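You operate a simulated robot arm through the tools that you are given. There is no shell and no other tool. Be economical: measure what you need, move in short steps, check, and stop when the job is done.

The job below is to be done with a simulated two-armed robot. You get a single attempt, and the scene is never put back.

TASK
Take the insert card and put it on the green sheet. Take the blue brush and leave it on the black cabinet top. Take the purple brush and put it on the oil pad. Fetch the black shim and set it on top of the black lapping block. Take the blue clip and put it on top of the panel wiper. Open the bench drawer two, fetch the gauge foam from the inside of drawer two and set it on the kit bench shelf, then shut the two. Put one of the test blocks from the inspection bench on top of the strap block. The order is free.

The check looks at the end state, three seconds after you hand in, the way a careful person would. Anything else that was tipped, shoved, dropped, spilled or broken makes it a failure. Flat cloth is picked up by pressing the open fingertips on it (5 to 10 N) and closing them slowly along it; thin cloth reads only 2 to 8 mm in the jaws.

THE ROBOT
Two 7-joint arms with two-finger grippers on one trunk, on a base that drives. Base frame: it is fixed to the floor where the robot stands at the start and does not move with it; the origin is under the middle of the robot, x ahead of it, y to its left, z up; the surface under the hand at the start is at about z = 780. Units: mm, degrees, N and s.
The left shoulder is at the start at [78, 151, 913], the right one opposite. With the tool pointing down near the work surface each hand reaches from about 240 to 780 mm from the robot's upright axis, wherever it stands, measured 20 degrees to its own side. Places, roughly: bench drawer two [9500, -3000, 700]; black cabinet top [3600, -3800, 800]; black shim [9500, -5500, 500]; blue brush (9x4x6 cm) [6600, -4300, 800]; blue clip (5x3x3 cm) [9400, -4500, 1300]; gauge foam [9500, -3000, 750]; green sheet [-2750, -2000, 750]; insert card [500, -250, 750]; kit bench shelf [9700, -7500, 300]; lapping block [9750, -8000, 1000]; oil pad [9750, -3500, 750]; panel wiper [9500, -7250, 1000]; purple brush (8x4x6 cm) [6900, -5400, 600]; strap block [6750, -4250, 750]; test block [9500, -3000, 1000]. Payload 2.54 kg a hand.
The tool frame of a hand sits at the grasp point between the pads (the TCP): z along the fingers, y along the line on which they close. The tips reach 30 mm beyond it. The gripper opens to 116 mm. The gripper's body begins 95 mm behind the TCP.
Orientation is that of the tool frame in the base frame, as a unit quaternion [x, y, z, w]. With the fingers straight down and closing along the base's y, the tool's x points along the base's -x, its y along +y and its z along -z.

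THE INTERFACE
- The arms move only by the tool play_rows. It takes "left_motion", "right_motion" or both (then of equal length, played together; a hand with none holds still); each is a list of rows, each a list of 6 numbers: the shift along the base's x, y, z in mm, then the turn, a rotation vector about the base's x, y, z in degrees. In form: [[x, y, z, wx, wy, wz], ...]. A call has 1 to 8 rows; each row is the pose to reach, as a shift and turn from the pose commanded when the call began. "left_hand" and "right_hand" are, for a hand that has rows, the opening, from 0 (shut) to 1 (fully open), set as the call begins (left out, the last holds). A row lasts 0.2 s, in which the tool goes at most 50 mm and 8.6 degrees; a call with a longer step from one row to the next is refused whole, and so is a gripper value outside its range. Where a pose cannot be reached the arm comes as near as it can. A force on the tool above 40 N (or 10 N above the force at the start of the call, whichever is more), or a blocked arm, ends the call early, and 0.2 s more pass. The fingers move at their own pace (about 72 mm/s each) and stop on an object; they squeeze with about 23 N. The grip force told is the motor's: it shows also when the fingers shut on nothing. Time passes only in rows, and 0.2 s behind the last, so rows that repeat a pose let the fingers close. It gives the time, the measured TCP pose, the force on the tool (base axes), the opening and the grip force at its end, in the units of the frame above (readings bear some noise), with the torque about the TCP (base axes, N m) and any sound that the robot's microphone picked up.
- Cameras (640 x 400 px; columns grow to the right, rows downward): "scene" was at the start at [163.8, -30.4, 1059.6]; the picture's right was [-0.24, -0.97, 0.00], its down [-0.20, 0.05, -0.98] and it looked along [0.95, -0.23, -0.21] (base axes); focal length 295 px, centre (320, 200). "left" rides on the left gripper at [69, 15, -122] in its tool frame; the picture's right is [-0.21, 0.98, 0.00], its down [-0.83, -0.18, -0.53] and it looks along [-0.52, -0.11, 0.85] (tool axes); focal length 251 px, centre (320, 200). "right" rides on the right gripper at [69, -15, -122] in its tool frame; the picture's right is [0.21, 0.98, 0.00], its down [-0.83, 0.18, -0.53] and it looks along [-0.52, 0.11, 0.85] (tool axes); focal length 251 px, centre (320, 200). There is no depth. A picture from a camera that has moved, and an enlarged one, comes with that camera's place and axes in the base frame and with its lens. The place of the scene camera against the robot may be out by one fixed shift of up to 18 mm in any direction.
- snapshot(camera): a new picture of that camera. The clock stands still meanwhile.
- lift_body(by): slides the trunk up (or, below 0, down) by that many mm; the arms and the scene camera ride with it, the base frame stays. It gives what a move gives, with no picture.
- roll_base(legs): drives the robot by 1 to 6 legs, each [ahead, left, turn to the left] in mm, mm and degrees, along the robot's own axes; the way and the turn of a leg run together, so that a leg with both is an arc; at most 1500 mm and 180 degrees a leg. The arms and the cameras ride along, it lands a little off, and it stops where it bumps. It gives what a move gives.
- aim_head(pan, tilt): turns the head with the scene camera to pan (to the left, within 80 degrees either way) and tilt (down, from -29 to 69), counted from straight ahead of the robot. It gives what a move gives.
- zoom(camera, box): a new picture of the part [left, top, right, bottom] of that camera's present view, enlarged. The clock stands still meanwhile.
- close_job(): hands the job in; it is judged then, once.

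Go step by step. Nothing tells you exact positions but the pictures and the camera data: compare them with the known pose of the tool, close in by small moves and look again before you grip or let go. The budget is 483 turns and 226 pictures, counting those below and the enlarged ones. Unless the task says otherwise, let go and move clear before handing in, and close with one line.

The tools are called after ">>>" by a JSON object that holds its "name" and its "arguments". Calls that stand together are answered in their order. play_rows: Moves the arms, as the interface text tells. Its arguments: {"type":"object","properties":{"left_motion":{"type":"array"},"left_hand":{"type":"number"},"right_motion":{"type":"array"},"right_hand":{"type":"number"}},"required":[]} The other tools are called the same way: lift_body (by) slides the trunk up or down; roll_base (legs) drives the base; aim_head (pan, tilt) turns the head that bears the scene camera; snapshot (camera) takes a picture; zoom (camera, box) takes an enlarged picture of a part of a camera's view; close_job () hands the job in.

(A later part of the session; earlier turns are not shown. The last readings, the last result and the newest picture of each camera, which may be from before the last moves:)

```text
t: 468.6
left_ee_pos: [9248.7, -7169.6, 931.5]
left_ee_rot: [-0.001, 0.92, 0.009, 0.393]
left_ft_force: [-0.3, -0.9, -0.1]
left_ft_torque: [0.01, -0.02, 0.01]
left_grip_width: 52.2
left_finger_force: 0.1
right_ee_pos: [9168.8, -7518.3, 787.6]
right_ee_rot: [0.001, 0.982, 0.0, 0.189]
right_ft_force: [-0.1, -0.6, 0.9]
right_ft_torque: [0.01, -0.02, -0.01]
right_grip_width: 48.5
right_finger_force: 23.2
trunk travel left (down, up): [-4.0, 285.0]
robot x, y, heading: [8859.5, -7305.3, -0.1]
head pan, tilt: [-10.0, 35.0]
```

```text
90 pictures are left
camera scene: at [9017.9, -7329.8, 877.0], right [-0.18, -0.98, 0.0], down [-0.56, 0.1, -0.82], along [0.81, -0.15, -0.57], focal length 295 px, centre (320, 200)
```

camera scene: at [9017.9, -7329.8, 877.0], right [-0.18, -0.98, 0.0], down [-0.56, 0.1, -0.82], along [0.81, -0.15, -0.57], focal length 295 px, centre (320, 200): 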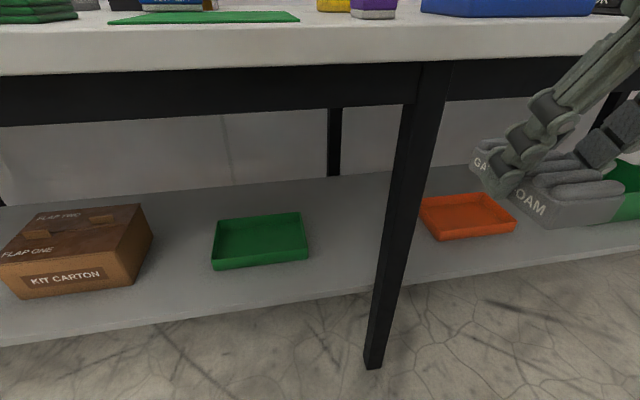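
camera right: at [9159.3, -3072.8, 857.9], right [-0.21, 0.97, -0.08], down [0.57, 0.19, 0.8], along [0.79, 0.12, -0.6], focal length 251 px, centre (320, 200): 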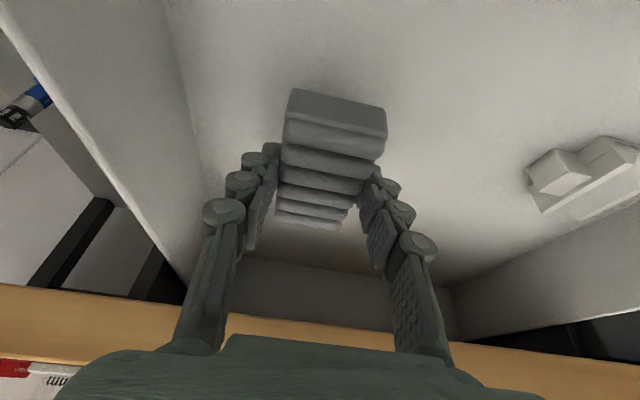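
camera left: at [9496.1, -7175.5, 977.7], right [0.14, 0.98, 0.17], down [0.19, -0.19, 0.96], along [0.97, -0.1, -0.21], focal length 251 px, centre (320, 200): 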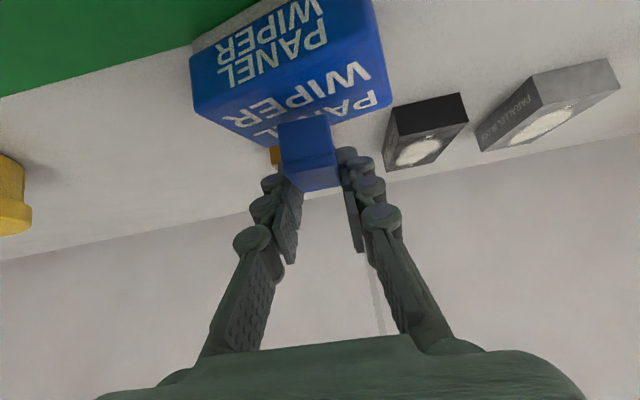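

Free spot on the shelf in front, between green tray and leg: around [9455, -7447], shelf z ≈ 365. I bring the foam down in front of the bench first.

>>> {"name": "play_rows", "arguments": {"right_motion": [[35, 10, -10, 0, 0, 0], [70, 25, -25, 0, 0, 0], [98, 40, -55, 0, 0, 0], [100, 55, -95, 0, 0, 0], [100, 65, -140, 0, 0, 0], [100, 71, -185, 0, 0, 0], [100, 71, -230, 0, 0, 0], [100, 71, -275, 0, 0, 0]]}}

>>> {"name": "snapshot", "arguments": {"camera": "scene"}}

>>> {"name": "snapshot", "arguments": {"camera": "right"}}

```text
t: 470.4
left_ee_pos: [9247.8, -7168.8, 932.1]
left_ee_rot: [0.0, 0.92, 0.009, 0.392]
left_ft_force: [0.4, 0.4, -0.6]
left_ft_torque: [-0.03, -0.03, 0.01]
left_grip_width: 52.0
left_finger_force: 0.0
right_ee_pos: [9269.3, -7446.4, 514.6]
right_ee_rot: [0.002, 0.982, 0.001, 0.19]
right_ft_force: [0.9, 0.1, 0.8]
right_ft_torque: [-0.04, -0.03, 0.0]
right_grip_width: 48.4
right_finger_force: 23.0
trunk travel left (down, up): [-4.0, 285.0]
robot x, y, heading: [8856.5, -7307.6, -0.6]
head pan, tilt: [-10.0, 35.0]
```

```text
89 pictures are left
camera scene: at [9017.8, -7329.8, 877.0], right [-0.18, -0.98, 0.0], down [-0.56, 0.1, -0.82], along [0.81, -0.15, -0.57], focal length 295 px, centre (320, 200)
```

scene: 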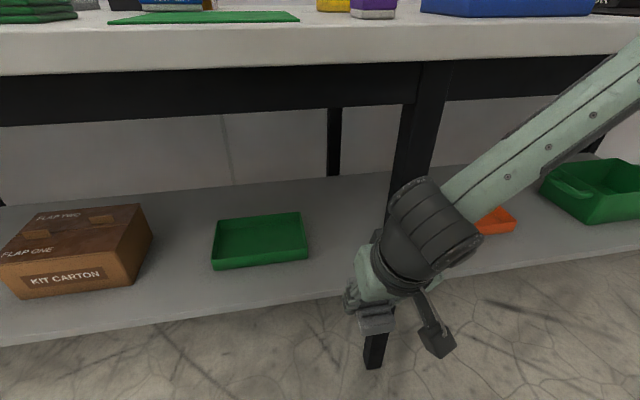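

```text
88 pictures are left
camera right: at [9157.6, -7461.9, 599.8], right [-0.2, 0.98, -0.08], down [0.57, 0.18, 0.8], along [0.8, 0.11, -0.59], focal length 251 px, centre (320, 200)
```

right: 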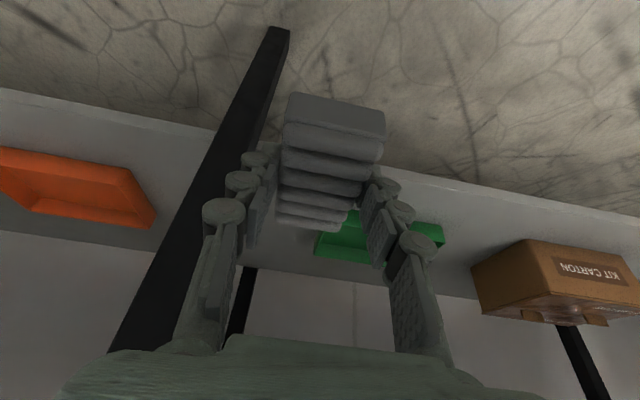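

Shelf front edge at x ≈ 9390, tray right of y -7385, leg left of y -7525. I move the foam forward over the shelf.

>>> {"name": "play_rows", "arguments": {"right_motion": [[25, 0, -20, 0, 0, 0], [60, 0, -40, 0, 0, 0], [100, 0, -55, 0, 0, 0], [145, 0, -60, 0, 0, 0], [180, 0, -65, 0, 0, 0], [194, 0, -70, 0, 0, 0]]}}

>>> {"name": "snapshot", "arguments": {"camera": "right"}}

>>> {"name": "snapshot", "arguments": {"camera": "scene"}}

```text
t: 471.8
left_ee_pos: [9249.1, -7168.9, 931.5]
left_ee_rot: [-0.001, 0.92, 0.009, 0.392]
left_ft_force: [-0.7, 0.6, 0.7]
left_ft_torque: [0.0, 0.02, -0.01]
left_grip_width: 52.4
left_finger_force: 0.1
right_ee_pos: [9449.7, -7466.8, 459.8]
right_ee_rot: [0.001, 0.982, 0.001, 0.189]
right_ft_force: [-0.3, 0.2, 0.4]
right_ft_torque: [-0.02, 0.01, 0.01]
right_grip_width: 48.3
right_finger_force: 23.1
right hand out of reach, approached as far as the arm can: row 4, 5, 6
trunk travel left (down, up): [-4.0, 285.0]
robot x, y, heading: [8860.4, -7303.3, -0.1]
head pan, tilt: [-10.0, 35.0]
```

```text
87 pictures are left
camera right: at [9339.2, -7481.6, 546.3], right [-0.2, 0.98, -0.08], down [0.57, 0.18, 0.8], along [0.8, 0.12, -0.59], focal length 251 px, centre (320, 200)
```

right: 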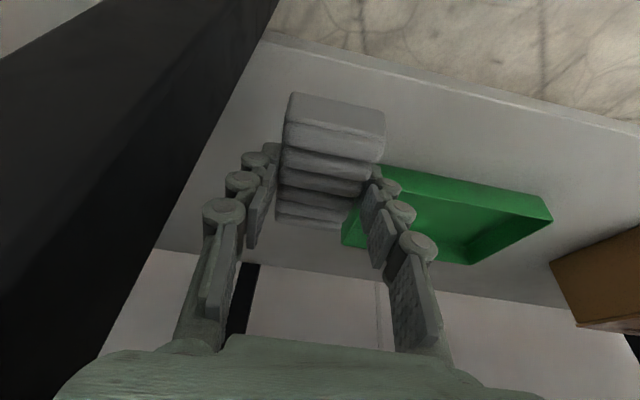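

```text
86 pictures are left
camera scene: at [9017.9, -7329.9, 876.9], right [-0.18, -0.98, 0.0], down [-0.56, 0.1, -0.82], along [0.81, -0.15, -0.57], focal length 295 px, centre (320, 200)
```

scene: 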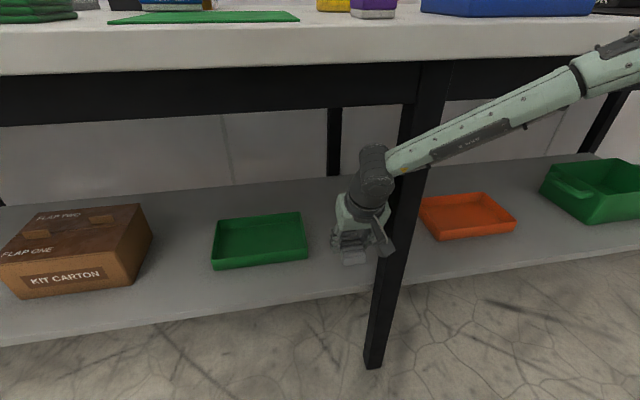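

The arm is at its limit and near the leg. I shift the base 40 ahead and 25 left, then ease the hand back slightly and lower.

>>> {"name": "roll_base", "arguments": {"legs": [[25, 25, 0]]}}

>>> {"name": "play_rows", "arguments": {"right_motion": [[-5, 0, -12, 0, 0, 0], [-8, 0, -26, 0, 0, 0], [-8, 0, -40, 0, 0, 0]]}}

>>> {"name": "snapshot", "arguments": {"camera": "right"}}

```text
t: 472.7
left_ee_pos: [9273.1, -7144.1, 931.0]
left_ee_rot: [0.0, 0.92, 0.009, 0.393]
left_ft_force: [0.1, -0.2, 0.7]
left_ft_torque: [-0.02, 0.03, 0.01]
left_grip_width: 52.1
left_finger_force: 0.2
right_ee_pos: [9475.4, -7441.0, 460.4]
right_ee_rot: [0.001, 0.982, 0.002, 0.19]
right_ft_force: [0.5, -0.2, 0.1]
right_ft_torque: [0.01, 0.02, -0.04]
right_grip_width: 48.3
right_finger_force: 22.1
trunk travel left (down, up): [-4.0, 285.0]
robot x, y, heading: [8880.9, -7282.5, -0.2]
head pan, tilt: [-10.0, 35.0]
```

```text
t: 473.5
left_ee_pos: [9272.7, -7143.2, 931.6]
left_ee_rot: [0.0, 0.92, 0.008, 0.393]
left_ft_force: [-0.1, 0.6, 0.4]
left_ft_torque: [-0.04, -0.02, 0.03]
left_grip_width: 52.3
left_finger_force: 0.0
right_ee_pos: [9458.2, -7454.8, 433.6]
right_ee_rot: [0.0, 0.982, 0.002, 0.189]
right_ft_force: [0.3, 0.0, -0.8]
right_ft_torque: [-0.02, 0.02, -0.02]
right_grip_width: 48.1
right_finger_force: 23.1
right hand out of reach, approached as far as the arm can: row 1, 2, 3
trunk travel left (down, up): [-4.0, 285.0]
robot x, y, heading: [8881.3, -7279.1, -0.4]
head pan, tilt: [-10.0, 35.0]
```

```text
85 pictures are left
camera right: at [9347.8, -7470.6, 519.9], right [-0.2, 0.98, -0.08], down [0.57, 0.18, 0.8], along [0.8, 0.12, -0.59], focal length 251 px, centre (320, 200)
```

right: 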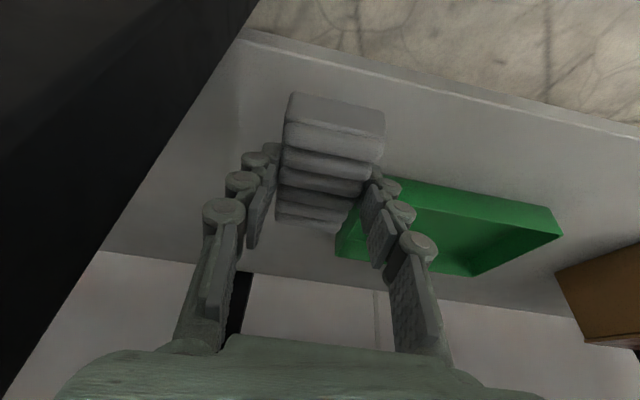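

Still at the limit as it goes lower; moving the base another 50 mm closer, then lowering.

>>> {"name": "roll_base", "arguments": {"legs": [[50, 12, 0]]}}

>>> {"name": "play_rows", "arguments": {"right_motion": [[-15, 0, 0, 0, 0, 0], [-35, 0, -5, 0, 0, 0], [-45, 0, -12, 0, 0, 0], [-45, 0, -18, 0, 0, 0]]}}

>>> {"name": "snapshot", "arguments": {"camera": "right"}}

>>> {"name": "snapshot", "arguments": {"camera": "scene"}}

```text
t: 474.5
left_ee_pos: [9318.2, -7133.5, 932.4]
left_ee_rot: [0.0, 0.92, 0.008, 0.393]
left_ft_force: [-0.4, 0.4, -0.6]
left_ft_torque: [0.03, -0.01, 0.02]
left_grip_width: 52.2
left_finger_force: 0.0
right_ee_pos: [9491.9, -7442.8, 430.6]
right_ee_rot: [-0.003, 0.983, 0.004, 0.182]
right_ft_force: [-0.2, -0.5, 0.4]
right_ft_torque: [0.01, 0.0, 0.02]
right_grip_width: 48.1
right_finger_force: 23.1
trunk travel left (down, up): [-4.0, 285.0]
robot x, y, heading: [8926.0, -7271.2, -0.5]
head pan, tilt: [-10.0, 35.0]
stopped in leg 1: the robot was blocked; the commanded pose is now the measured one
```

```text
t: 475.5
left_ee_pos: [9318.0, -7134.1, 931.2]
left_ee_rot: [0.001, 0.92, 0.008, 0.391]
left_ft_force: [-0.2, -0.5, 0.4]
left_ft_torque: [0.0, -0.01, 0.0]
left_grip_width: 52.1
left_finger_force: 0.0
right_ee_pos: [9448.4, -7444.7, 411.2]
right_ee_rot: [-0.002, 0.983, 0.003, 0.182]
right_ft_force: [1.2, -0.5, -0.1]
right_ft_torque: [0.02, 0.0, 0.01]
right_grip_width: 48.3
right_finger_force: 23.4
trunk travel left (down, up): [-4.0, 285.0]
robot x, y, heading: [8924.9, -7268.5, -0.5]
head pan, tilt: [-10.0, 35.0]
```

```text
84 pictures are left
camera right: at [9339.0, -7460.6, 499.6], right [-0.21, 0.98, -0.07], down [0.58, 0.18, 0.79], along [0.79, 0.12, -0.6], focal length 251 px, centre (320, 200)
```

right: 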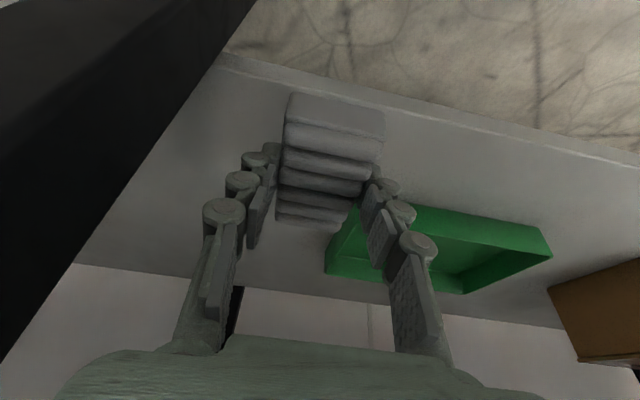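

```text
83 pictures are left
camera scene: at [9088.1, -7294.7, 877.0], right [-0.18, -0.98, 0.0], down [-0.56, 0.1, -0.82], along [0.81, -0.15, -0.57], focal length 295 px, centre (320, 200)
```

scene: 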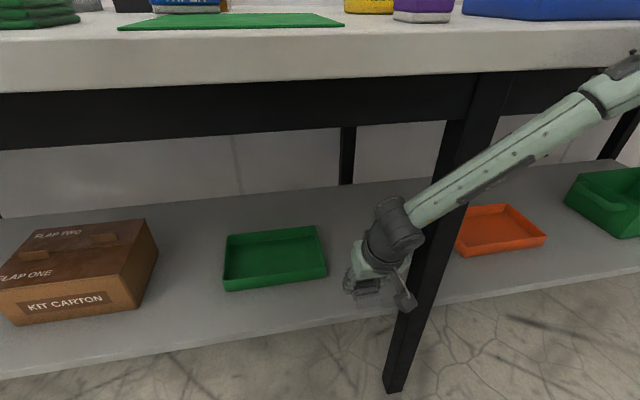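

Foam is just above the shelf but its rear would overhang the front edge (≈ x 9410); I move it 30 mm further in, then lower.

>>> {"name": "play_rows", "arguments": {"right_motion": [[12, 0, 2, 0, 0, 0], [24, 0, 2, 0, 0, 0], [34, 0, 0, 0, 0, 0], [36, 0, -5, 0, 0, 0]]}}

>>> {"name": "snapshot", "arguments": {"camera": "right"}}

```text
t: 476.5
left_ee_pos: [9318.3, -7133.8, 931.7]
left_ee_rot: [0.0, 0.92, 0.007, 0.391]
left_ft_force: [0.6, 0.0, -0.6]
left_ft_torque: [-0.02, -0.01, 0.01]
left_grip_width: 52.4
left_finger_force: 0.0
right_ee_pos: [9480.3, -7451.4, 415.4]
right_ee_rot: [-0.002, 0.984, 0.004, 0.181]
right_ft_force: [-0.2, -0.6, -0.2]
right_ft_torque: [-0.02, 0.0, -0.02]
right_grip_width: 48.2
right_finger_force: 23.0
right hand out of reach, approached as far as the arm can: row 2, 3, 4
trunk travel left (down, up): [-4.0, 285.0]
robot x, y, heading: [8928.4, -7267.1, -0.6]
head pan, tilt: [-10.0, 35.0]
```

```text
82 pictures are left
camera right: at [9371.1, -7468.6, 502.9], right [-0.21, 0.98, -0.07], down [0.58, 0.18, 0.79], along [0.79, 0.12, -0.6], focal length 251 px, centre (320, 200)
```

right: 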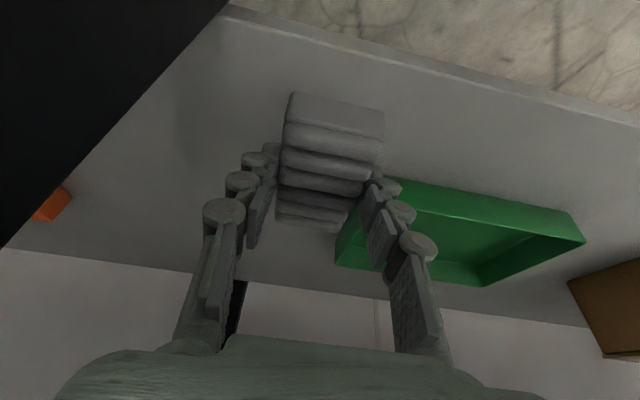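

>>> {"name": "play_rows", "arguments": {"right_motion": [[-5, 0, -6, 0, 0, 0], [-10, 0, -12, 0, 0, 0], [-13, 0, -17, 0, 0, 0], [-15, 0, -21, 0, 0, 0], [-15, 0, -25, 0, 0, 0]]}}

>>> {"name": "snapshot", "arguments": {"camera": "right"}}

```text
t: 477.7
left_ee_pos: [9320.0, -7134.7, 931.5]
left_ee_rot: [0.001, 0.92, 0.007, 0.391]
left_ft_force: [0.2, -0.2, 0.4]
left_ft_torque: [-0.03, 0.02, 0.01]
left_grip_width: 52.0
left_finger_force: 0.2
right_ee_pos: [9460.4, -7458.9, 399.6]
right_ee_rot: [-0.002, 0.983, 0.003, 0.182]
right_ft_force: [-0.6, -0.8, 0.0]
right_ft_torque: [-0.03, 0.04, 0.04]
right_grip_width: 48.4
right_finger_force: 23.2
right hand out of reach, approached as far as the arm can: row 2, 3, 4, 5
trunk travel left (down, up): [-4.0, 285.0]
robot x, y, heading: [8924.9, -7272.1, -0.5]
head pan, tilt: [-10.0, 35.0]
```

```text
81 pictures are left
camera right: at [9352.4, -7476.6, 487.9], right [-0.21, 0.98, -0.07], down [0.58, 0.18, 0.79], along [0.79, 0.12, -0.6], focal length 251 px, centre (320, 200)
```

right: 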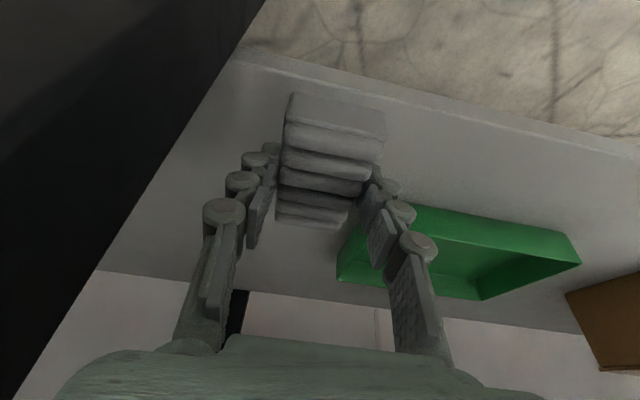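

>>> {"name": "zoom", "arguments": {"camera": "scene", "box": [280, 190, 480, 340]}}

```text
2.67 times, centred on (380, 265) of scene
camera zoom: at [9088.2, -7294.7, 877.0], right [-0.18, -0.98, 0.0], down [-0.56, 0.1, -0.82], along [0.81, -0.15, -0.57], focal length 786 px, centre (160, 27)
```

zoom: 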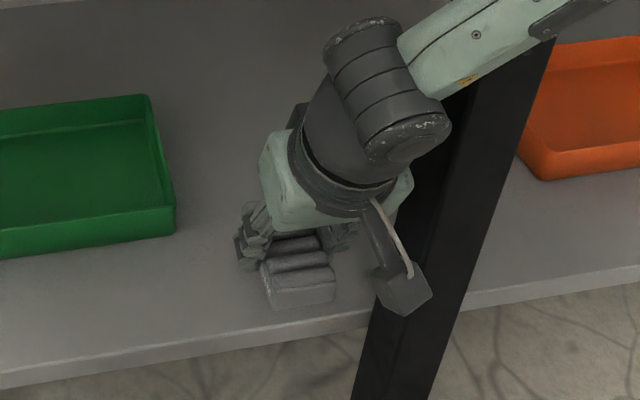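

>>> {"name": "play_rows", "arguments": {"right_motion": [[-3, 2, -4, 0, 0, 0], [-6, 4, -8, 0, 0, 0], [-8, 4, -12, 0, 0, 0], [-10, 4, -16, 0, 0, 0]]}}

>>> {"name": "zoom", "arguments": {"camera": "scene", "box": [280, 190, 480, 340]}}

```text
t: 478.7
left_ee_pos: [9319.8, -7134.7, 930.3]
left_ee_rot: [0.001, 0.92, 0.007, 0.391]
left_ft_force: [0.3, -0.4, 0.1]
left_ft_torque: [-0.02, -0.01, 0.02]
left_grip_width: 52.1
left_finger_force: 0.1
right_ee_pos: [9449.5, -7461.7, 394.3]
right_ee_rot: [-0.002, 0.983, 0.004, 0.182]
right_ft_force: [-0.3, -0.1, -0.9]
right_ft_torque: [0.02, 0.01, 0.0]
right_grip_width: 48.4
right_finger_force: 22.5
right hand out of reach, approached as far as the arm can: row 1, 2, 3, 4
trunk travel left (down, up): [-4.0, 285.0]
robot x, y, heading: [8927.7, -7272.6, -0.3]
head pan, tilt: [-10.0, 35.0]
```

```text
2.67 times, centred on (380, 265) of scene
camera zoom: at [9088.2, -7294.7, 877.0], right [-0.18, -0.98, 0.0], down [-0.56, 0.1, -0.82], along [0.81, -0.15, -0.57], focal length 786 px, centre (160, 27)
```

zoom: 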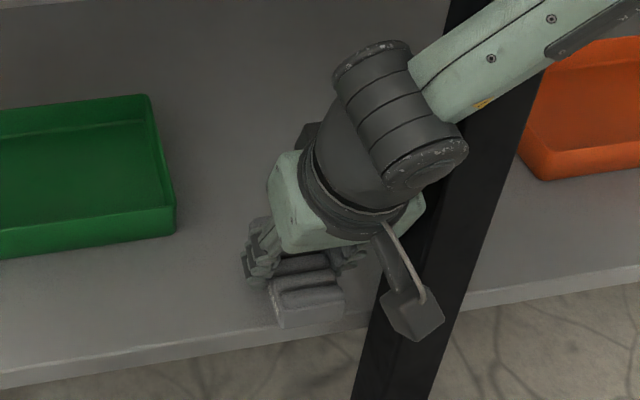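

Triangulating the shelf edge from several hand views gives shelf z ≈ 310 and front edge x ≈ 9440 – lower and deeper than I assumed, and the wrist was brushing the bench apron. I withdraw and tilt the hand more forward (to ~50°) so the wrist stays outside.

>>> {"name": "play_rows", "arguments": {"right_motion": [[-30, 4, 12, 0, 0, 0], [-70, 10, 22, 0, -4, 0], [-105, 16, 30, 0, -10, 0], [-115, 20, 30, 0, -17, 0], [-115, 22, 30, 0, -24, 0], [-115, 22, 30, 0, -29, 0]]}}

>>> {"name": "snapshot", "arguments": {"camera": "right"}}

>>> {"name": "snapshot", "arguments": {"camera": "scene"}}

```text
t: 480.1
left_ee_pos: [9319.7, -7134.9, 931.4]
left_ee_rot: [0.0, 0.92, 0.008, 0.391]
left_ft_force: [-0.3, 0.8, 0.4]
left_ft_torque: [0.0, 0.0, 0.0]
left_grip_width: 52.2
left_finger_force: 0.0
right_ee_pos: [9382.5, -7442.0, 471.3]
right_ee_rot: [-0.001, 0.92, -0.002, 0.392]
right_ft_force: [0.2, -0.1, -0.6]
right_ft_torque: [0.01, 0.01, 0.04]
right_grip_width: 48.3
right_finger_force: 23.1
right hand out of reach, approached as far as the arm can: row 4, 5, 6
trunk travel left (down, up): [-4.0, 285.0]
robot x, y, heading: [8929.0, -7270.7, -0.5]
head pan, tilt: [-10.0, 35.0]
```

```text
78 pictures are left
camera right: at [9245.9, -7456.0, 504.3], right [-0.15, 0.98, -0.16], down [0.19, 0.19, 0.96], along [0.97, 0.11, -0.21], focal length 251 px, centre (320, 200)
```

right: 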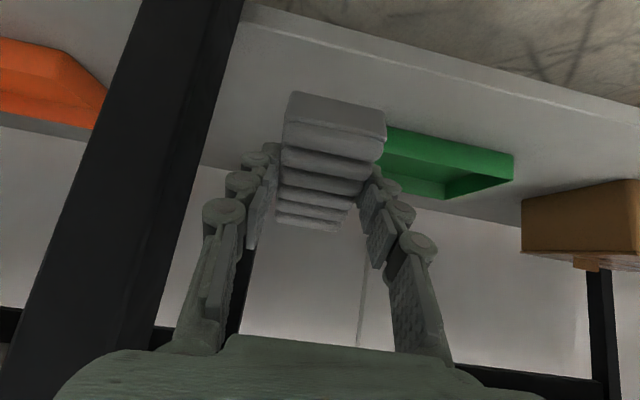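

```text
77 pictures are left
camera scene: at [9088.1, -7294.8, 876.9], right [-0.18, -0.98, 0.0], down [-0.56, 0.1, -0.82], along [0.81, -0.15, -0.57], focal length 295 px, centre (320, 200)
```

scene: 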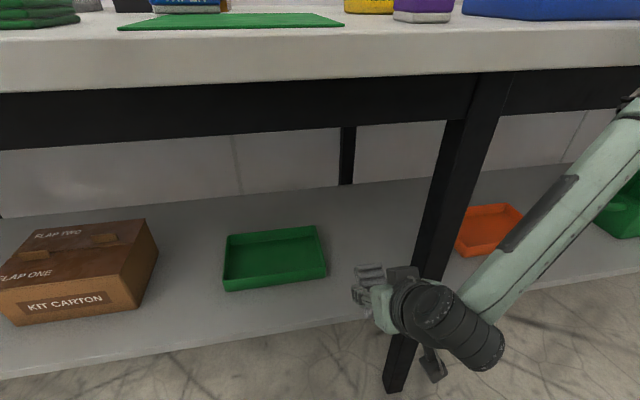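

Now at 46° tilt with the wrist well outside. Moving diagonally in over the shelf.

>>> {"name": "play_rows", "arguments": {"right_motion": [[25, 0, -15, 0, 0, 0], [50, 0, -35, 0, 0, 0], [75, 0, -57, 0, 0, 0], [95, 0, -78, 0, 0, 0], [110, 0, -95, 0, 0, 0]]}}

>>> {"name": "snapshot", "arguments": {"camera": "right"}}

>>> {"name": "zoom", "arguments": {"camera": "scene", "box": [280, 190, 520, 340]}}

```text
t: 481.3
left_ee_pos: [9319.6, -7134.6, 930.8]
left_ee_rot: [0.001, 0.92, 0.007, 0.392]
left_ft_force: [-0.4, 0.6, -0.2]
left_ft_torque: [-0.03, 0.0, -0.01]
left_grip_width: 52.4
left_finger_force: 0.0
right_ee_pos: [9489.1, -7471.6, 435.3]
right_ee_rot: [0.0, 0.921, -0.004, 0.389]
right_ft_force: [-0.4, 0.6, 0.1]
right_ft_torque: [0.0, 0.01, 0.02]
right_grip_width: 48.0
right_finger_force: 22.9
right hand out of reach, approached as far as the arm can: row 1, 2, 3, 4, 5
trunk travel left (down, up): [-4.0, 285.0]
robot x, y, heading: [8925.9, -7267.3, -0.3]
head pan, tilt: [-10.0, 35.0]
```

```text
76 pictures are left
camera right: at [9351.7, -7486.1, 470.1], right [-0.15, 0.98, -0.16], down [0.19, 0.19, 0.96], along [0.97, 0.11, -0.22], focal length 251 px, centre (320, 200)
```

right: 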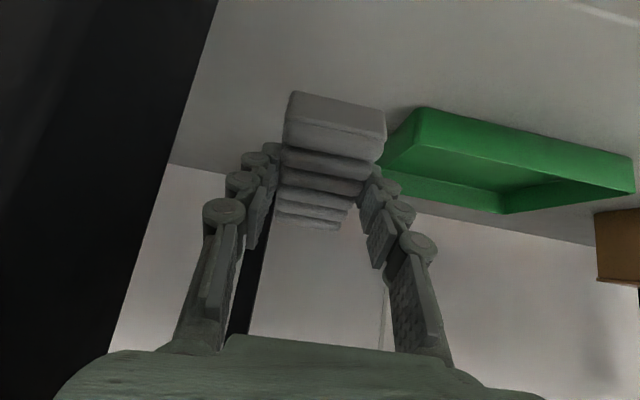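

```text
2.67 times, centred on (400, 265) of scene
camera zoom: at [9088.2, -7294.8, 876.9], right [-0.18, -0.98, 0.0], down [-0.56, 0.1, -0.82], along [0.81, -0.15, -0.57], focal length 786 px, centre (107, 27)
```

zoom: 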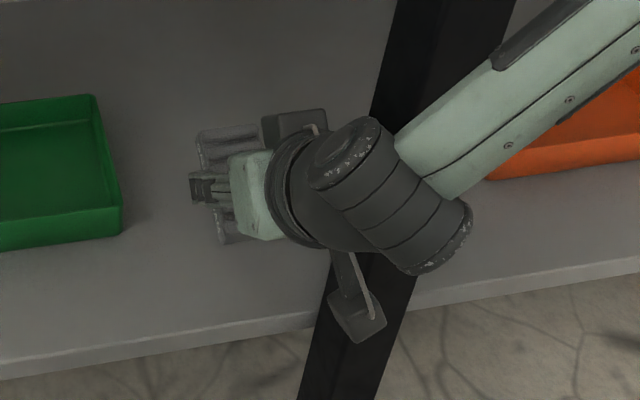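

The limit seems to be TCP distance from the shoulder (~590 mm). I pull the hand back and away from the leg, then bring the base 60 mm closer.

>>> {"name": "play_rows", "arguments": {"right_motion": [[-20, 5, 5, 0, 0, 0], [-45, 15, 10, 0, 0, 0], [-70, 32, 15, 0, 0, 0]]}}

>>> {"name": "roll_base", "arguments": {"legs": [[60, 0, 0.4]]}}

>>> {"name": "play_rows", "arguments": {"right_motion": [[0, 3, -15, 0, 0, 0], [5, 5, -30, 0, 0, 0], [8, 5, -45, 0, 0, 0], [10, 5, -60, 0, 0, 0], [12, 5, -72, 0, 0, 0]]}}

>>> {"name": "snapshot", "arguments": {"camera": "right"}}

```text
t: 482.1
left_ee_pos: [9319.7, -7135.1, 931.8]
left_ee_rot: [0.001, 0.92, 0.008, 0.392]
left_ft_force: [0.3, -0.3, 0.0]
left_ft_torque: [0.01, 0.0, 0.02]
left_grip_width: 52.4
left_finger_force: 0.0
right_ee_pos: [9419.9, -7444.3, 457.3]
right_ee_rot: [-0.001, 0.92, -0.002, 0.391]
right_ft_force: [-0.5, -0.1, -0.6]
right_ft_torque: [0.04, 0.01, 0.0]
right_grip_width: 48.4
right_finger_force: 22.9
right hand out of reach, approached as far as the arm can: row 3
trunk travel left (down, up): [-4.0, 285.0]
robot x, y, heading: [8930.7, -7270.3, -0.6]
head pan, tilt: [-10.0, 35.0]
```

```text
t: 483.2
left_ee_pos: [9368.1, -7132.7, 933.5]
left_ee_rot: [0.001, 0.919, 0.005, 0.395]
left_ft_force: [0.2, -0.1, -0.2]
left_ft_torque: [-0.01, -0.03, 0.01]
left_grip_width: 52.0
left_finger_force: 0.0
right_ee_pos: [9476.7, -7446.8, 468.7]
right_ee_rot: [0.004, 0.916, -0.004, 0.402]
right_ft_force: [-0.9, 1.0, 0.5]
right_ft_torque: [-0.02, 0.02, -0.01]
right_grip_width: 48.3
right_finger_force: 23.3
trunk travel left (down, up): [-4.0, 285.0]
robot x, y, heading: [8980.5, -7268.6, -0.5]
head pan, tilt: [-10.0, 35.0]
stopped in leg 1: the robot was blocked; the commanded pose is now the measured one
```

```text
t: 484.4
left_ee_pos: [9364.3, -7133.3, 936.0]
left_ee_rot: [0.001, 0.917, 0.006, 0.398]
left_ft_force: [0.8, -0.7, -0.1]
left_ft_torque: [0.0, 0.0, 0.02]
left_grip_width: 52.1
left_finger_force: 0.1
right_ee_pos: [9483.2, -7450.4, 464.1]
right_ee_rot: [0.007, 0.915, -0.006, 0.403]
right_ft_force: [0.7, -0.5, 0.1]
right_ft_torque: [0.03, -0.02, 0.03]
right_grip_width: 48.2
right_finger_force: 22.4
right hand out of reach, approached as far as the arm can: row 1, 2, 3, 4, 5
trunk travel left (down, up): [-4.0, 285.0]
robot x, y, heading: [8981.1, -7270.8, -0.4]
head pan, tilt: [-10.0, 35.0]
```

```text
74 pictures are left
camera right: at [9344.2, -7463.1, 494.1], right [-0.13, 0.98, -0.16], down [0.17, 0.18, 0.97], along [0.98, 0.1, -0.19], focal length 251 px, centre (320, 200)
```

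right: 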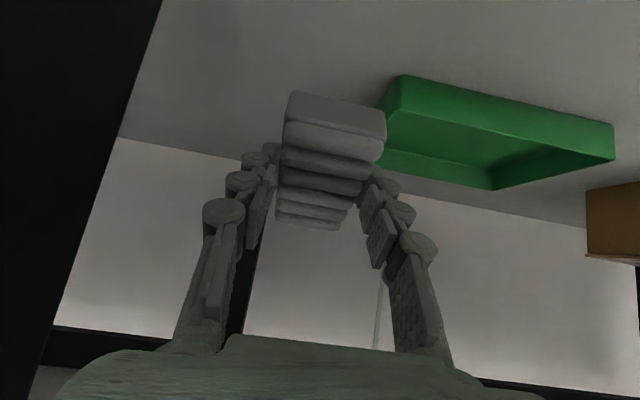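

Something of the arms keeps touching the bench edge. The hand drifts outward, so a more lateral target should suit: I pull out, retract the left arm, move the base back 60 and left 100.

>>> {"name": "play_rows", "arguments": {"right_motion": [[-25, 0, 5, 0, 0, 0], [-55, 0, 10, 0, 0, 0], [-85, 0, 15, 0, 0, 0], [-110, 0, 20, 0, 0, 0]], "left_motion": [[-20, 10, 20, 0, 0, 0], [-40, 20, 45, 0, 0, 0], [-60, 30, 70, 0, 0, 0], [-80, 40, 95, 0, 0, 0]]}}

>>> {"name": "roll_base", "arguments": {"legs": [[-60, 0, 0], [0, 110, 0.4]]}}

>>> {"name": "snapshot", "arguments": {"camera": "scene"}}

```text
t: 485.4
left_ee_pos: [9285.5, -7095.1, 1029.8]
left_ee_rot: [0.002, 0.918, 0.007, 0.396]
left_ft_force: [0.1, 0.6, -0.2]
left_ft_torque: [-0.03, 0.01, 0.01]
left_grip_width: 52.1
left_finger_force: 0.1
right_ee_pos: [9436.7, -7444.5, 477.3]
right_ee_rot: [0.008, 0.917, -0.003, 0.4]
right_ft_force: [-0.5, 0.6, -1.1]
right_ft_torque: [-0.02, 0.01, 0.0]
right_grip_width: 48.4
right_finger_force: 23.4
right hand out of reach, approached as far as the arm can: row 1, 2, 3, 4
trunk travel left (down, up): [-4.0, 285.0]
robot x, y, heading: [8983.5, -7268.2, -0.6]
head pan, tilt: [-10.0, 35.0]
```

```text
t: 487.7
left_ee_pos: [9232.6, -6981.5, 1026.1]
left_ee_rot: [-0.002, 0.92, 0.009, 0.392]
left_ft_force: [-1.0, 0.4, -0.9]
left_ft_torque: [0.02, 0.04, -0.03]
left_grip_width: 52.1
left_finger_force: 0.1
right_ee_pos: [9379.0, -7328.1, 472.6]
right_ee_rot: [0.001, 0.918, -0.001, 0.396]
right_ft_force: [1.2, -0.7, -1.1]
right_ft_torque: [-0.01, 0.01, -0.01]
right_grip_width: 48.0
right_finger_force: 23.1
trunk travel left (down, up): [-4.0, 285.0]
robot x, y, heading: [8923.4, -7160.8, -0.1]
head pan, tilt: [-10.0, 35.0]
```

```text
73 pictures are left
camera scene: at [9082.5, -7182.2, 877.0], right [-0.18, -0.98, 0.0], down [-0.56, 0.1, -0.82], along [0.81, -0.14, -0.57], focal length 295 px, centre (320, 200)
```

scene: 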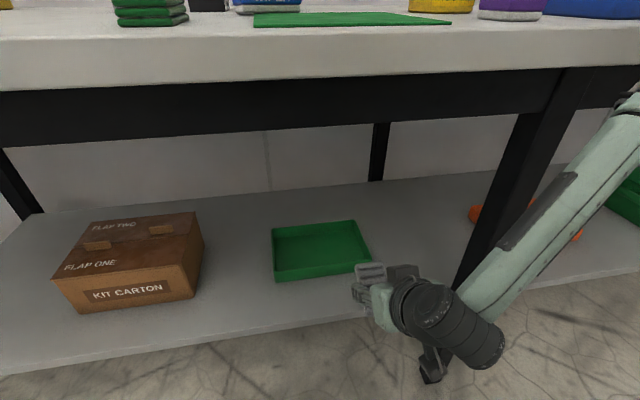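

Testing whether a more lateral hand position (y ≈ -7410) lets the hand go lower in front of the shelf.

>>> {"name": "play_rows", "arguments": {"right_motion": [[0, -20, -15, 0, 0, 0], [0, -40, -35, 0, 0, 0], [0, -60, -55, 0, 0, 0], [0, -80, -75, 0, 0, 0], [0, -80, -95, 0, 0, 0]]}}

>>> {"name": "snapshot", "arguments": {"camera": "scene"}}

```text
t: 488.9
left_ee_pos: [9233.3, -6982.9, 1026.3]
left_ee_rot: [-0.001, 0.92, 0.009, 0.393]
left_ft_force: [-0.2, 0.1, 0.5]
left_ft_torque: [0.03, 0.02, 0.0]
left_grip_width: 52.1
left_finger_force: 0.1
right_ee_pos: [9421.6, -7387.1, 474.5]
right_ee_rot: [0.0, 0.921, -0.002, 0.39]
right_ft_force: [0.7, -1.4, -1.0]
right_ft_torque: [0.02, 0.0, 0.03]
right_grip_width: 48.7
right_finger_force: 23.0
right hand out of reach, approached as far as the arm can: row 1, 2, 3, 4, 5
trunk travel left (down, up): [-4.0, 285.0]
robot x, y, heading: [8920.8, -7157.3, -0.2]
head pan, tilt: [-10.0, 35.0]
```

```text
72 pictures are left
camera scene: at [9082.5, -7182.2, 877.0], right [-0.18, -0.98, 0.0], down [-0.56, 0.1, -0.82], along [0.81, -0.14, -0.57], focal length 295 px, centre (320, 200)
```

scene: 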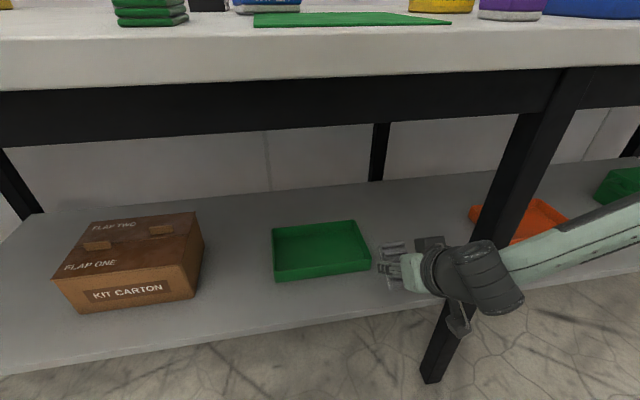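

It's actually too folded: with the 46° tilt, further out allows lower. I move the base back 130 mm and right 80 mm, then reach out and down.

>>> {"name": "roll_base", "arguments": {"legs": [[-130, -40, 0]]}}

>>> {"name": "play_rows", "arguments": {"right_motion": [[25, -3, 0, 0, 0, 0], [60, -8, -5, 0, 0, 0], [100, -13, -15, 0, 0, 0], [140, -18, -30, 0, 0, 0], [175, -20, -55, 0, 0, 0], [195, -20, -80, 0, 0, 0], [200, -20, -98, 0, 0, 0]]}}

>>> {"name": "snapshot", "arguments": {"camera": "right"}}

>>> {"name": "snapshot", "arguments": {"camera": "scene"}}

```text
t: 490.2
left_ee_pos: [9104.2, -7020.8, 1026.2]
left_ee_rot: [-0.002, 0.92, 0.008, 0.392]
left_ft_force: [-0.7, -0.5, -0.2]
left_ft_torque: [0.01, 0.0, -0.01]
left_grip_width: 52.3
left_finger_force: 0.1
right_ee_pos: [9293.0, -7426.9, 476.2]
right_ee_rot: [0.001, 0.921, -0.002, 0.39]
right_ft_force: [-0.2, 0.4, -0.4]
right_ft_torque: [0.01, 0.0, -0.02]
right_grip_width: 48.5
right_finger_force: 22.8
trunk travel left (down, up): [-4.0, 285.0]
robot x, y, heading: [8794.6, -7195.8, -0.1]
head pan, tilt: [-10.0, 35.0]
```

```text
t: 491.8
left_ee_pos: [9102.7, -7020.2, 1027.4]
left_ee_rot: [-0.003, 0.92, 0.009, 0.392]
left_ft_force: [-0.2, -0.2, 0.6]
left_ft_torque: [-0.04, 0.0, 0.03]
left_grip_width: 52.2
left_finger_force: 0.2
right_ee_pos: [9466.2, -7464.9, 428.9]
right_ee_rot: [0.001, 0.921, -0.002, 0.389]
right_ft_force: [-0.3, 0.3, -0.1]
right_ft_torque: [0.01, 0.0, 0.01]
right_grip_width: 48.3
right_finger_force: 23.2
right hand out of reach, approached as far as the arm can: row 5, 6, 7
trunk travel left (down, up): [-4.0, 285.0]
robot x, y, heading: [8791.9, -7196.9, -0.3]
head pan, tilt: [-10.0, 35.0]
```

```text
71 pictures are left
camera right: at [9329.5, -7480.2, 463.9], right [-0.14, 0.98, -0.16], down [0.19, 0.18, 0.96], along [0.97, 0.11, -0.21], focal length 251 px, centre (320, 200)
```

right: 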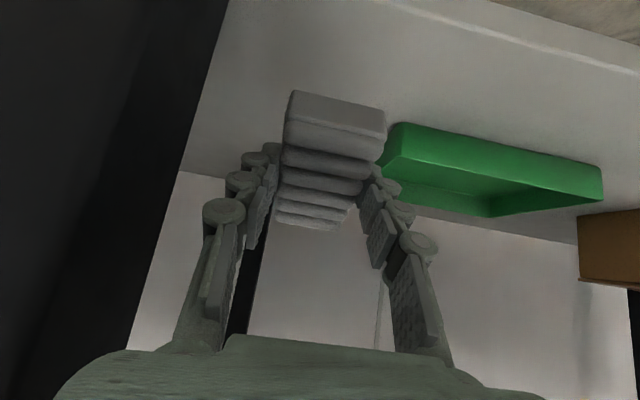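

```text
70 pictures are left
camera scene: at [8953.2, -7221.3, 877.0], right [-0.17, -0.98, 0.0], down [-0.56, 0.1, -0.82], along [0.81, -0.14, -0.57], focal length 295 px, centre (320, 200)
```

scene: 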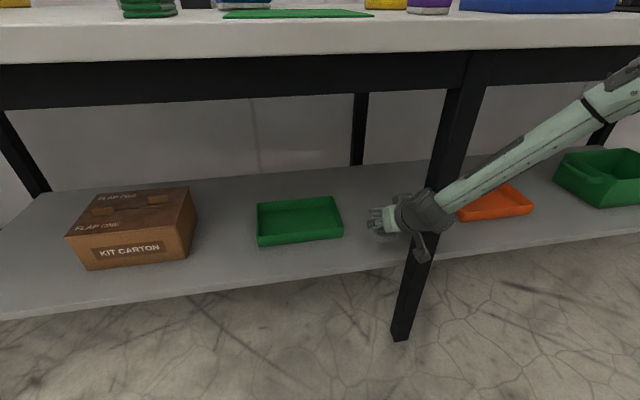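

Height floor is around 430 for this posture. I test whether yawing the hand changes the reachable height (first pull back outside).

>>> {"name": "play_rows", "arguments": {"right_motion": [[-30, 10, 10, 0, 0, 8], [-60, 20, 20, 0, 0, 16], [-75, 25, 20, 0, 0, 24], [-75, 25, 0, 0, 0, 30], [-75, 25, -30, 0, 0, 30], [-75, 25, -60, 0, 0, 30], [-75, 25, -80, 0, 0, 30]]}}

```text
t: 493.4
left_ee_pos: [9102.4, -7021.4, 1026.9]
left_ee_rot: [-0.003, 0.92, 0.008, 0.393]
left_ft_force: [0.0, 0.4, -0.1]
left_ft_torque: [-0.02, 0.03, -0.03]
left_grip_width: 52.2
left_finger_force: 0.0
right_ee_pos: [9386.5, -7453.9, 437.9]
right_ee_rot: [-0.237, 0.89, 0.098, 0.376]
right_ft_force: [0.0, 0.6, -0.6]
right_ft_torque: [0.01, -0.01, 0.04]
right_grip_width: 48.2
right_finger_force: 22.6
right hand out of reach, approached as far as the arm can: row 4, 5, 6, 7
trunk travel left (down, up): [-4.0, 285.0]
robot x, y, heading: [8793.4, -7196.2, -0.2]
head pan, tilt: [-10.0, 35.0]
```

>>> {"name": "play_rows", "arguments": {"right_motion": [[0, 0, 10, 0, 0, -8.5], [0, 0, 20, 0, 0, -17], [0, 0, 20, 0, 0, -25.5], [0, 0, 20, 0, 0, -34], [0, 0, 20, 0, 0, -42.5], [0, 0, 0, 0, 0, -51], [0, 0, -20, 0, 0, -59.5], [0, 0, -60, 0, 0, -60]]}}

>>> {"name": "play_rows", "arguments": {"right_motion": [[0, 0, -10, 0, 0, 0], [0, 0, -20, 0, 0, 0]]}}

```text
t: 495.2
left_ee_pos: [9100.9, -7017.9, 1026.7]
left_ee_rot: [-0.004, 0.92, 0.009, 0.393]
left_ft_force: [-0.5, 0.6, 0.2]
left_ft_torque: [-0.01, -0.04, -0.01]
left_grip_width: 52.3
left_finger_force: 0.1
right_ee_pos: [9371.4, -7481.9, 434.4]
right_ee_rot: [0.233, 0.892, -0.095, 0.375]
right_ft_force: [-4.1, 37.0, 4.3]
right_ft_torque: [-0.32, -0.24, 1.55]
right_grip_width: 54.2
right_finger_force: 23.5
right hand out of reach, approached as far as the arm can: row 6, 7, 8
trunk travel left (down, up): [-4.0, 285.0]
robot x, y, heading: [8792.7, -7198.9, 0.2]
head pan, tilt: [-10.0, 35.0]
```

```text
t: 495.8
left_ee_pos: [9103.3, -7021.2, 1025.4]
left_ee_rot: [-0.002, 0.92, 0.009, 0.393]
left_ft_force: [-0.1, 0.7, -0.4]
left_ft_torque: [-0.02, -0.01, 0.02]
left_grip_width: 52.4
left_finger_force: 0.1
right_ee_pos: [9367.4, -7489.9, 427.9]
right_ee_rot: [0.235, 0.893, -0.095, 0.371]
right_ft_force: [-10.5, 43.4, -3.7]
right_ft_torque: [-0.21, 0.14, 2.0]
right_grip_width: 61.2
right_finger_force: 22.9
right hand out of reach, approached as far as the arm can: row 1, 2
trunk travel left (down, up): [-4.0, 285.0]
robot x, y, heading: [8795.1, -7195.2, 0.4]
head pan, tilt: [-10.0, 35.0]
```

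The hand touched the leg – I move away at once and check the grip.

>>> {"name": "play_rows", "arguments": {"right_motion": [[-10, 20, 5, 0, 0, 0], [-25, 45, 15, 0, 0, 0], [-40, 70, 30, 0, 0, 0], [-50, 80, 40, 0, 0, 0]]}}

>>> {"name": "snapshot", "arguments": {"camera": "right"}}

>>> {"name": "snapshot", "arguments": {"camera": "scene"}}

```text
t: 496.8
left_ee_pos: [9103.1, -7020.8, 1026.5]
left_ee_rot: [-0.003, 0.92, 0.009, 0.392]
left_ft_force: [0.1, -1.0, 0.4]
left_ft_torque: [0.04, 0.02, -0.04]
left_grip_width: 52.3
left_finger_force: 0.0
right_ee_pos: [9317.2, -7430.9, 478.5]
right_ee_rot: [0.241, 0.889, -0.103, 0.376]
right_ft_force: [-0.5, 0.7, 0.3]
right_ft_torque: [0.01, -0.04, 0.0]
right_grip_width: 53.4
right_finger_force: 23.0
right hand out of reach, approached as far as the arm can: row 1, 2, 3, 4
trunk travel left (down, up): [-4.0, 285.0]
robot x, y, heading: [8795.6, -7197.8, -0.2]
head pan, tilt: [-10.0, 35.0]
```

```text
69 pictures are left
camera right: at [9190.9, -7375.2, 513.1], right [0.36, 0.92, -0.16], down [0.26, 0.06, 0.96], along [0.89, -0.39, -0.22], focal length 251 px, centre (320, 200)
```

right: 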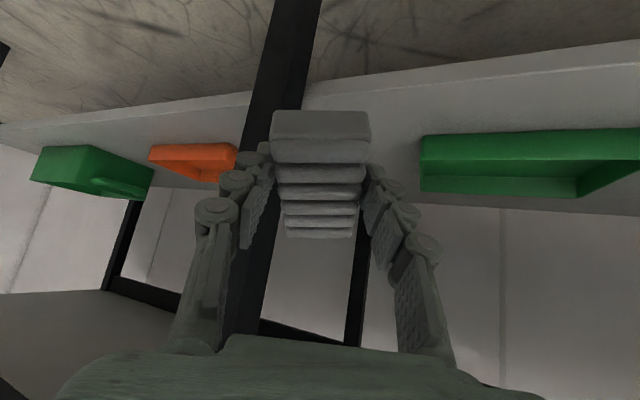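

```text
68 pictures are left
camera scene: at [8953.2, -7221.4, 877.0], right [-0.17, -0.98, 0.0], down [-0.56, 0.1, -0.82], along [0.81, -0.14, -0.57], focal length 295 px, centre (320, 200)
```

scene: 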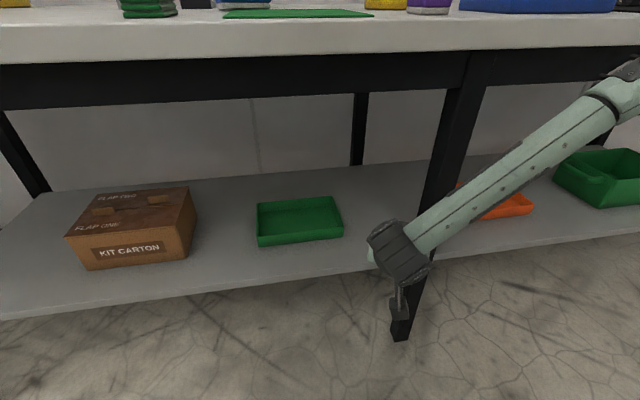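

Foam still held (a bit twisted). I test how low a straight-down hand can go, in the free space in front of the bench.

>>> {"name": "play_rows", "arguments": {"right_motion": [[-5, 5, 10, 3.9, 6.7, 0], [-10, 10, 20, 7.8, 13.4, 0], [-15, 15, 30, 11.7, 20.1, 0], [-20, 20, 40, 15.6, 26.8, 0], [-20, 20, 40, 19.5, 33.5, 0], [-20, 20, 40, 23, 39.8, 0]]}}

>>> {"name": "play_rows", "arguments": {"right_motion": [[0, 0, -20, 0, 0, 0], [0, 0, -40, 0, 0, 0], [0, 0, -60, 0, 0, 0], [0, 0, -80, 0, 0, 0], [0, 0, -100, 0, 0, 0], [0, 0, -120, 0, 0, 0], [0, 0, -140, 0, 0, 0], [0, 0, -160, 0, 0, 0]]}}

```text
t: 498.2
left_ee_pos: [9104.3, -7021.7, 1026.6]
left_ee_rot: [-0.003, 0.92, 0.009, 0.392]
left_ft_force: [0.3, 0.6, 0.0]
left_ft_torque: [-0.01, 0.0, 0.0]
left_grip_width: 52.1
left_finger_force: 0.1
right_ee_pos: [9296.6, -7409.3, 519.2]
right_ee_rot: [0.258, 0.966, -0.002, -0.002]
right_ft_force: [0.9, 0.2, -0.1]
right_ft_torque: [0.04, -0.01, 0.01]
right_grip_width: 52.5
right_finger_force: 22.8
trunk travel left (down, up): [-4.0, 285.0]
robot x, y, heading: [8795.9, -7196.5, -0.2]
head pan, tilt: [-10.0, 35.0]
```

```text
t: 500.0
left_ee_pos: [9103.2, -7020.8, 1026.7]
left_ee_rot: [-0.003, 0.92, 0.009, 0.392]
left_ft_force: [0.6, 0.3, -0.2]
left_ft_torque: [-0.02, -0.03, 0.01]
left_grip_width: 52.1
left_finger_force: 0.0
right_ee_pos: [9287.6, -7422.8, 377.4]
right_ee_rot: [0.259, 0.966, -0.002, -0.001]
right_ft_force: [0.3, -1.0, -0.3]
right_ft_torque: [0.01, 0.05, -0.01]
right_grip_width: 51.5
right_finger_force: 22.8
right hand out of reach, approached as far as the arm can: row 7, 8
trunk travel left (down, up): [-4.0, 285.0]
robot x, y, heading: [8794.2, -7193.1, -0.0]
head pan, tilt: [-10.0, 35.0]
```

Straight-down can get lower when closer in, and the forearm was conflicting with the bench leg. The gap between carton and green tray (y ≈ -7072, 177 mm wide) has no leg nearby, so I go there: raise the right hand, restore yaw and 20° tilt, slide left 325 mm.

>>> {"name": "play_rows", "arguments": {"right_motion": [[-10, 5, 25, 0, 0, 7], [-25, 10, 55, 0, 0, 14], [-40, 15, 85, 0, 0, 21], [-50, 20, 115, 0, 0, 28], [-55, 20, 135, 0, 0, 30]], "left_motion": [[0, 0, 15, 0, 0, 0], [0, 0, 30, 0, 0, 0], [0, 0, 45, 0, 0, 0], [0, 0, 60, 0, 0, 0], [0, 0, 70, 0, 0, 0]]}}

>>> {"name": "play_rows", "arguments": {"right_motion": [[0, 0, 0, 0, -7, 0], [0, 0, 0, 0, -14, 0], [0, 0, 0, 0, -20, 0]]}}

>>> {"name": "roll_base", "arguments": {"legs": [[0, 325, 0]]}}

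>>> {"name": "snapshot", "arguments": {"camera": "right"}}

>>> {"name": "snapshot", "arguments": {"camera": "scene"}}

```text
t: 501.2
left_ee_pos: [9103.1, -7020.8, 1096.4]
left_ee_rot: [-0.003, 0.92, 0.009, 0.393]
left_ft_force: [0.4, -0.6, -0.5]
left_ft_torque: [0.0, 0.0, 0.0]
left_grip_width: 52.1
left_finger_force: 0.1
right_ee_pos: [9231.1, -7404.0, 513.4]
right_ee_rot: [-0.001, 1.0, -0.003, -0.001]
right_ft_force: [0.3, 0.3, -0.4]
right_ft_torque: [-0.01, -0.02, 0.02]
right_grip_width: 51.0
right_finger_force: 22.8
trunk travel left (down, up): [-4.0, 285.0]
robot x, y, heading: [8792.5, -7198.0, -0.1]
head pan, tilt: [-10.0, 35.0]
```

```text
t: 502.0
left_ee_pos: [9101.8, -7020.6, 1097.8]
left_ee_rot: [-0.003, 0.919, 0.009, 0.393]
left_ft_force: [-1.0, -0.9, -0.3]
left_ft_torque: [0.0, 0.01, 0.02]
left_grip_width: 52.3
left_finger_force: 0.2
right_ee_pos: [9234.3, -7402.6, 512.0]
right_ee_rot: [0.0, 0.985, -0.002, 0.174]
right_ft_force: [-0.2, -0.2, -0.2]
right_ft_torque: [-0.02, -0.02, 0.0]
right_grip_width: 50.7
right_finger_force: 22.7
trunk travel left (down, up): [-4.0, 285.0]
robot x, y, heading: [8797.0, -7197.2, -0.2]
head pan, tilt: [-10.0, 35.0]
```

```text
t: 505.7
left_ee_pos: [9102.0, -6694.5, 1096.4]
left_ee_rot: [-0.004, 0.92, 0.009, 0.392]
left_ft_force: [-0.4, 0.8, -0.1]
left_ft_torque: [-0.01, -0.05, 0.0]
left_grip_width: 52.3
left_finger_force: 0.0
right_ee_pos: [9232.8, -7074.1, 513.2]
right_ee_rot: [-0.001, 0.985, -0.003, 0.173]
right_ft_force: [0.8, -0.6, -0.1]
right_ft_torque: [0.02, 0.0, -0.01]
right_grip_width: 49.8
right_finger_force: 23.1
trunk travel left (down, up): [-4.0, 285.0]
robot x, y, heading: [8791.2, -6867.7, 0.2]
head pan, tilt: [-10.0, 35.0]
```

```text
67 pictures are left
camera right: at [9125.1, -7089.5, 602.8], right [-0.2, 0.98, -0.08], down [0.59, 0.19, 0.78], along [0.78, 0.11, -0.62], focal length 251 px, centre (320, 200)
```

right: 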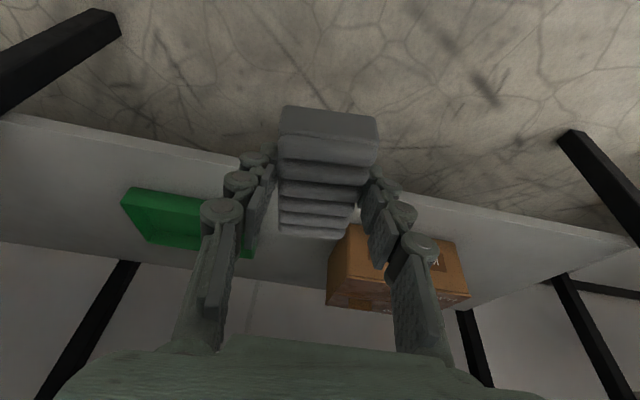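

```text
66 pictures are left
camera scene: at [8952.9, -6894.4, 877.0], right [-0.17, -0.99, 0.0], down [-0.57, 0.1, -0.82], along [0.81, -0.14, -0.57], focal length 295 px, centre (320, 200)
```

scene: 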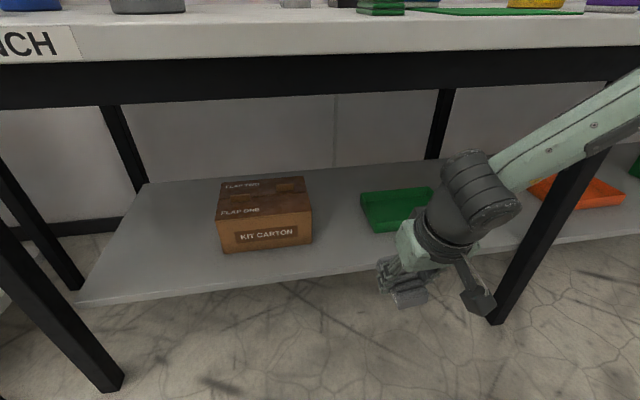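

Aligned with the gap between carton and tray. I test here, in free air, whether the hand can get down to z ≈ 345 at this distance (442 mm).

>>> {"name": "play_rows", "arguments": {"right_motion": [[0, 0, -25, 0, 0, 0], [0, 0, -50, 0, 0, 0], [0, 0, -75, 0, 0, 0], [0, 0, -100, 0, 0, 0], [0, 0, -125, 0, 0, 0], [0, 0, -145, 0, 0, 0], [0, 0, -165, 0, 0, 0]]}}

>>> {"name": "snapshot", "arguments": {"camera": "scene"}}

```text
t: 507.3
left_ee_pos: [9101.2, -6693.0, 1095.7]
left_ee_rot: [-0.004, 0.92, 0.01, 0.393]
left_ft_force: [0.0, 0.1, -0.4]
left_ft_torque: [-0.02, -0.01, 0.02]
left_grip_width: 52.1
left_finger_force: 0.1
right_ee_pos: [9233.1, -7084.2, 364.3]
right_ee_rot: [-0.001, 0.985, -0.002, 0.173]
right_ft_force: [0.4, 0.7, 0.1]
right_ft_torque: [0.0, 0.03, -0.01]
right_grip_width: 49.4
right_finger_force: 22.9
right hand out of reach, approached as far as the arm can: row 7
trunk travel left (down, up): [-4.0, 285.0]
robot x, y, heading: [8792.1, -6874.3, 0.4]
head pan, tilt: [-10.0, 35.0]
```

```text
65 pictures are left
camera scene: at [8952.9, -6894.4, 877.0], right [-0.17, -0.99, 0.0], down [-0.57, 0.1, -0.82], along [0.81, -0.14, -0.57], focal length 295 px, centre (320, 200)
```

scene: 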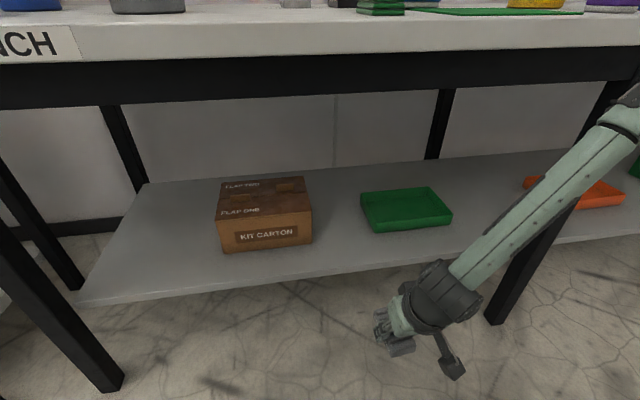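

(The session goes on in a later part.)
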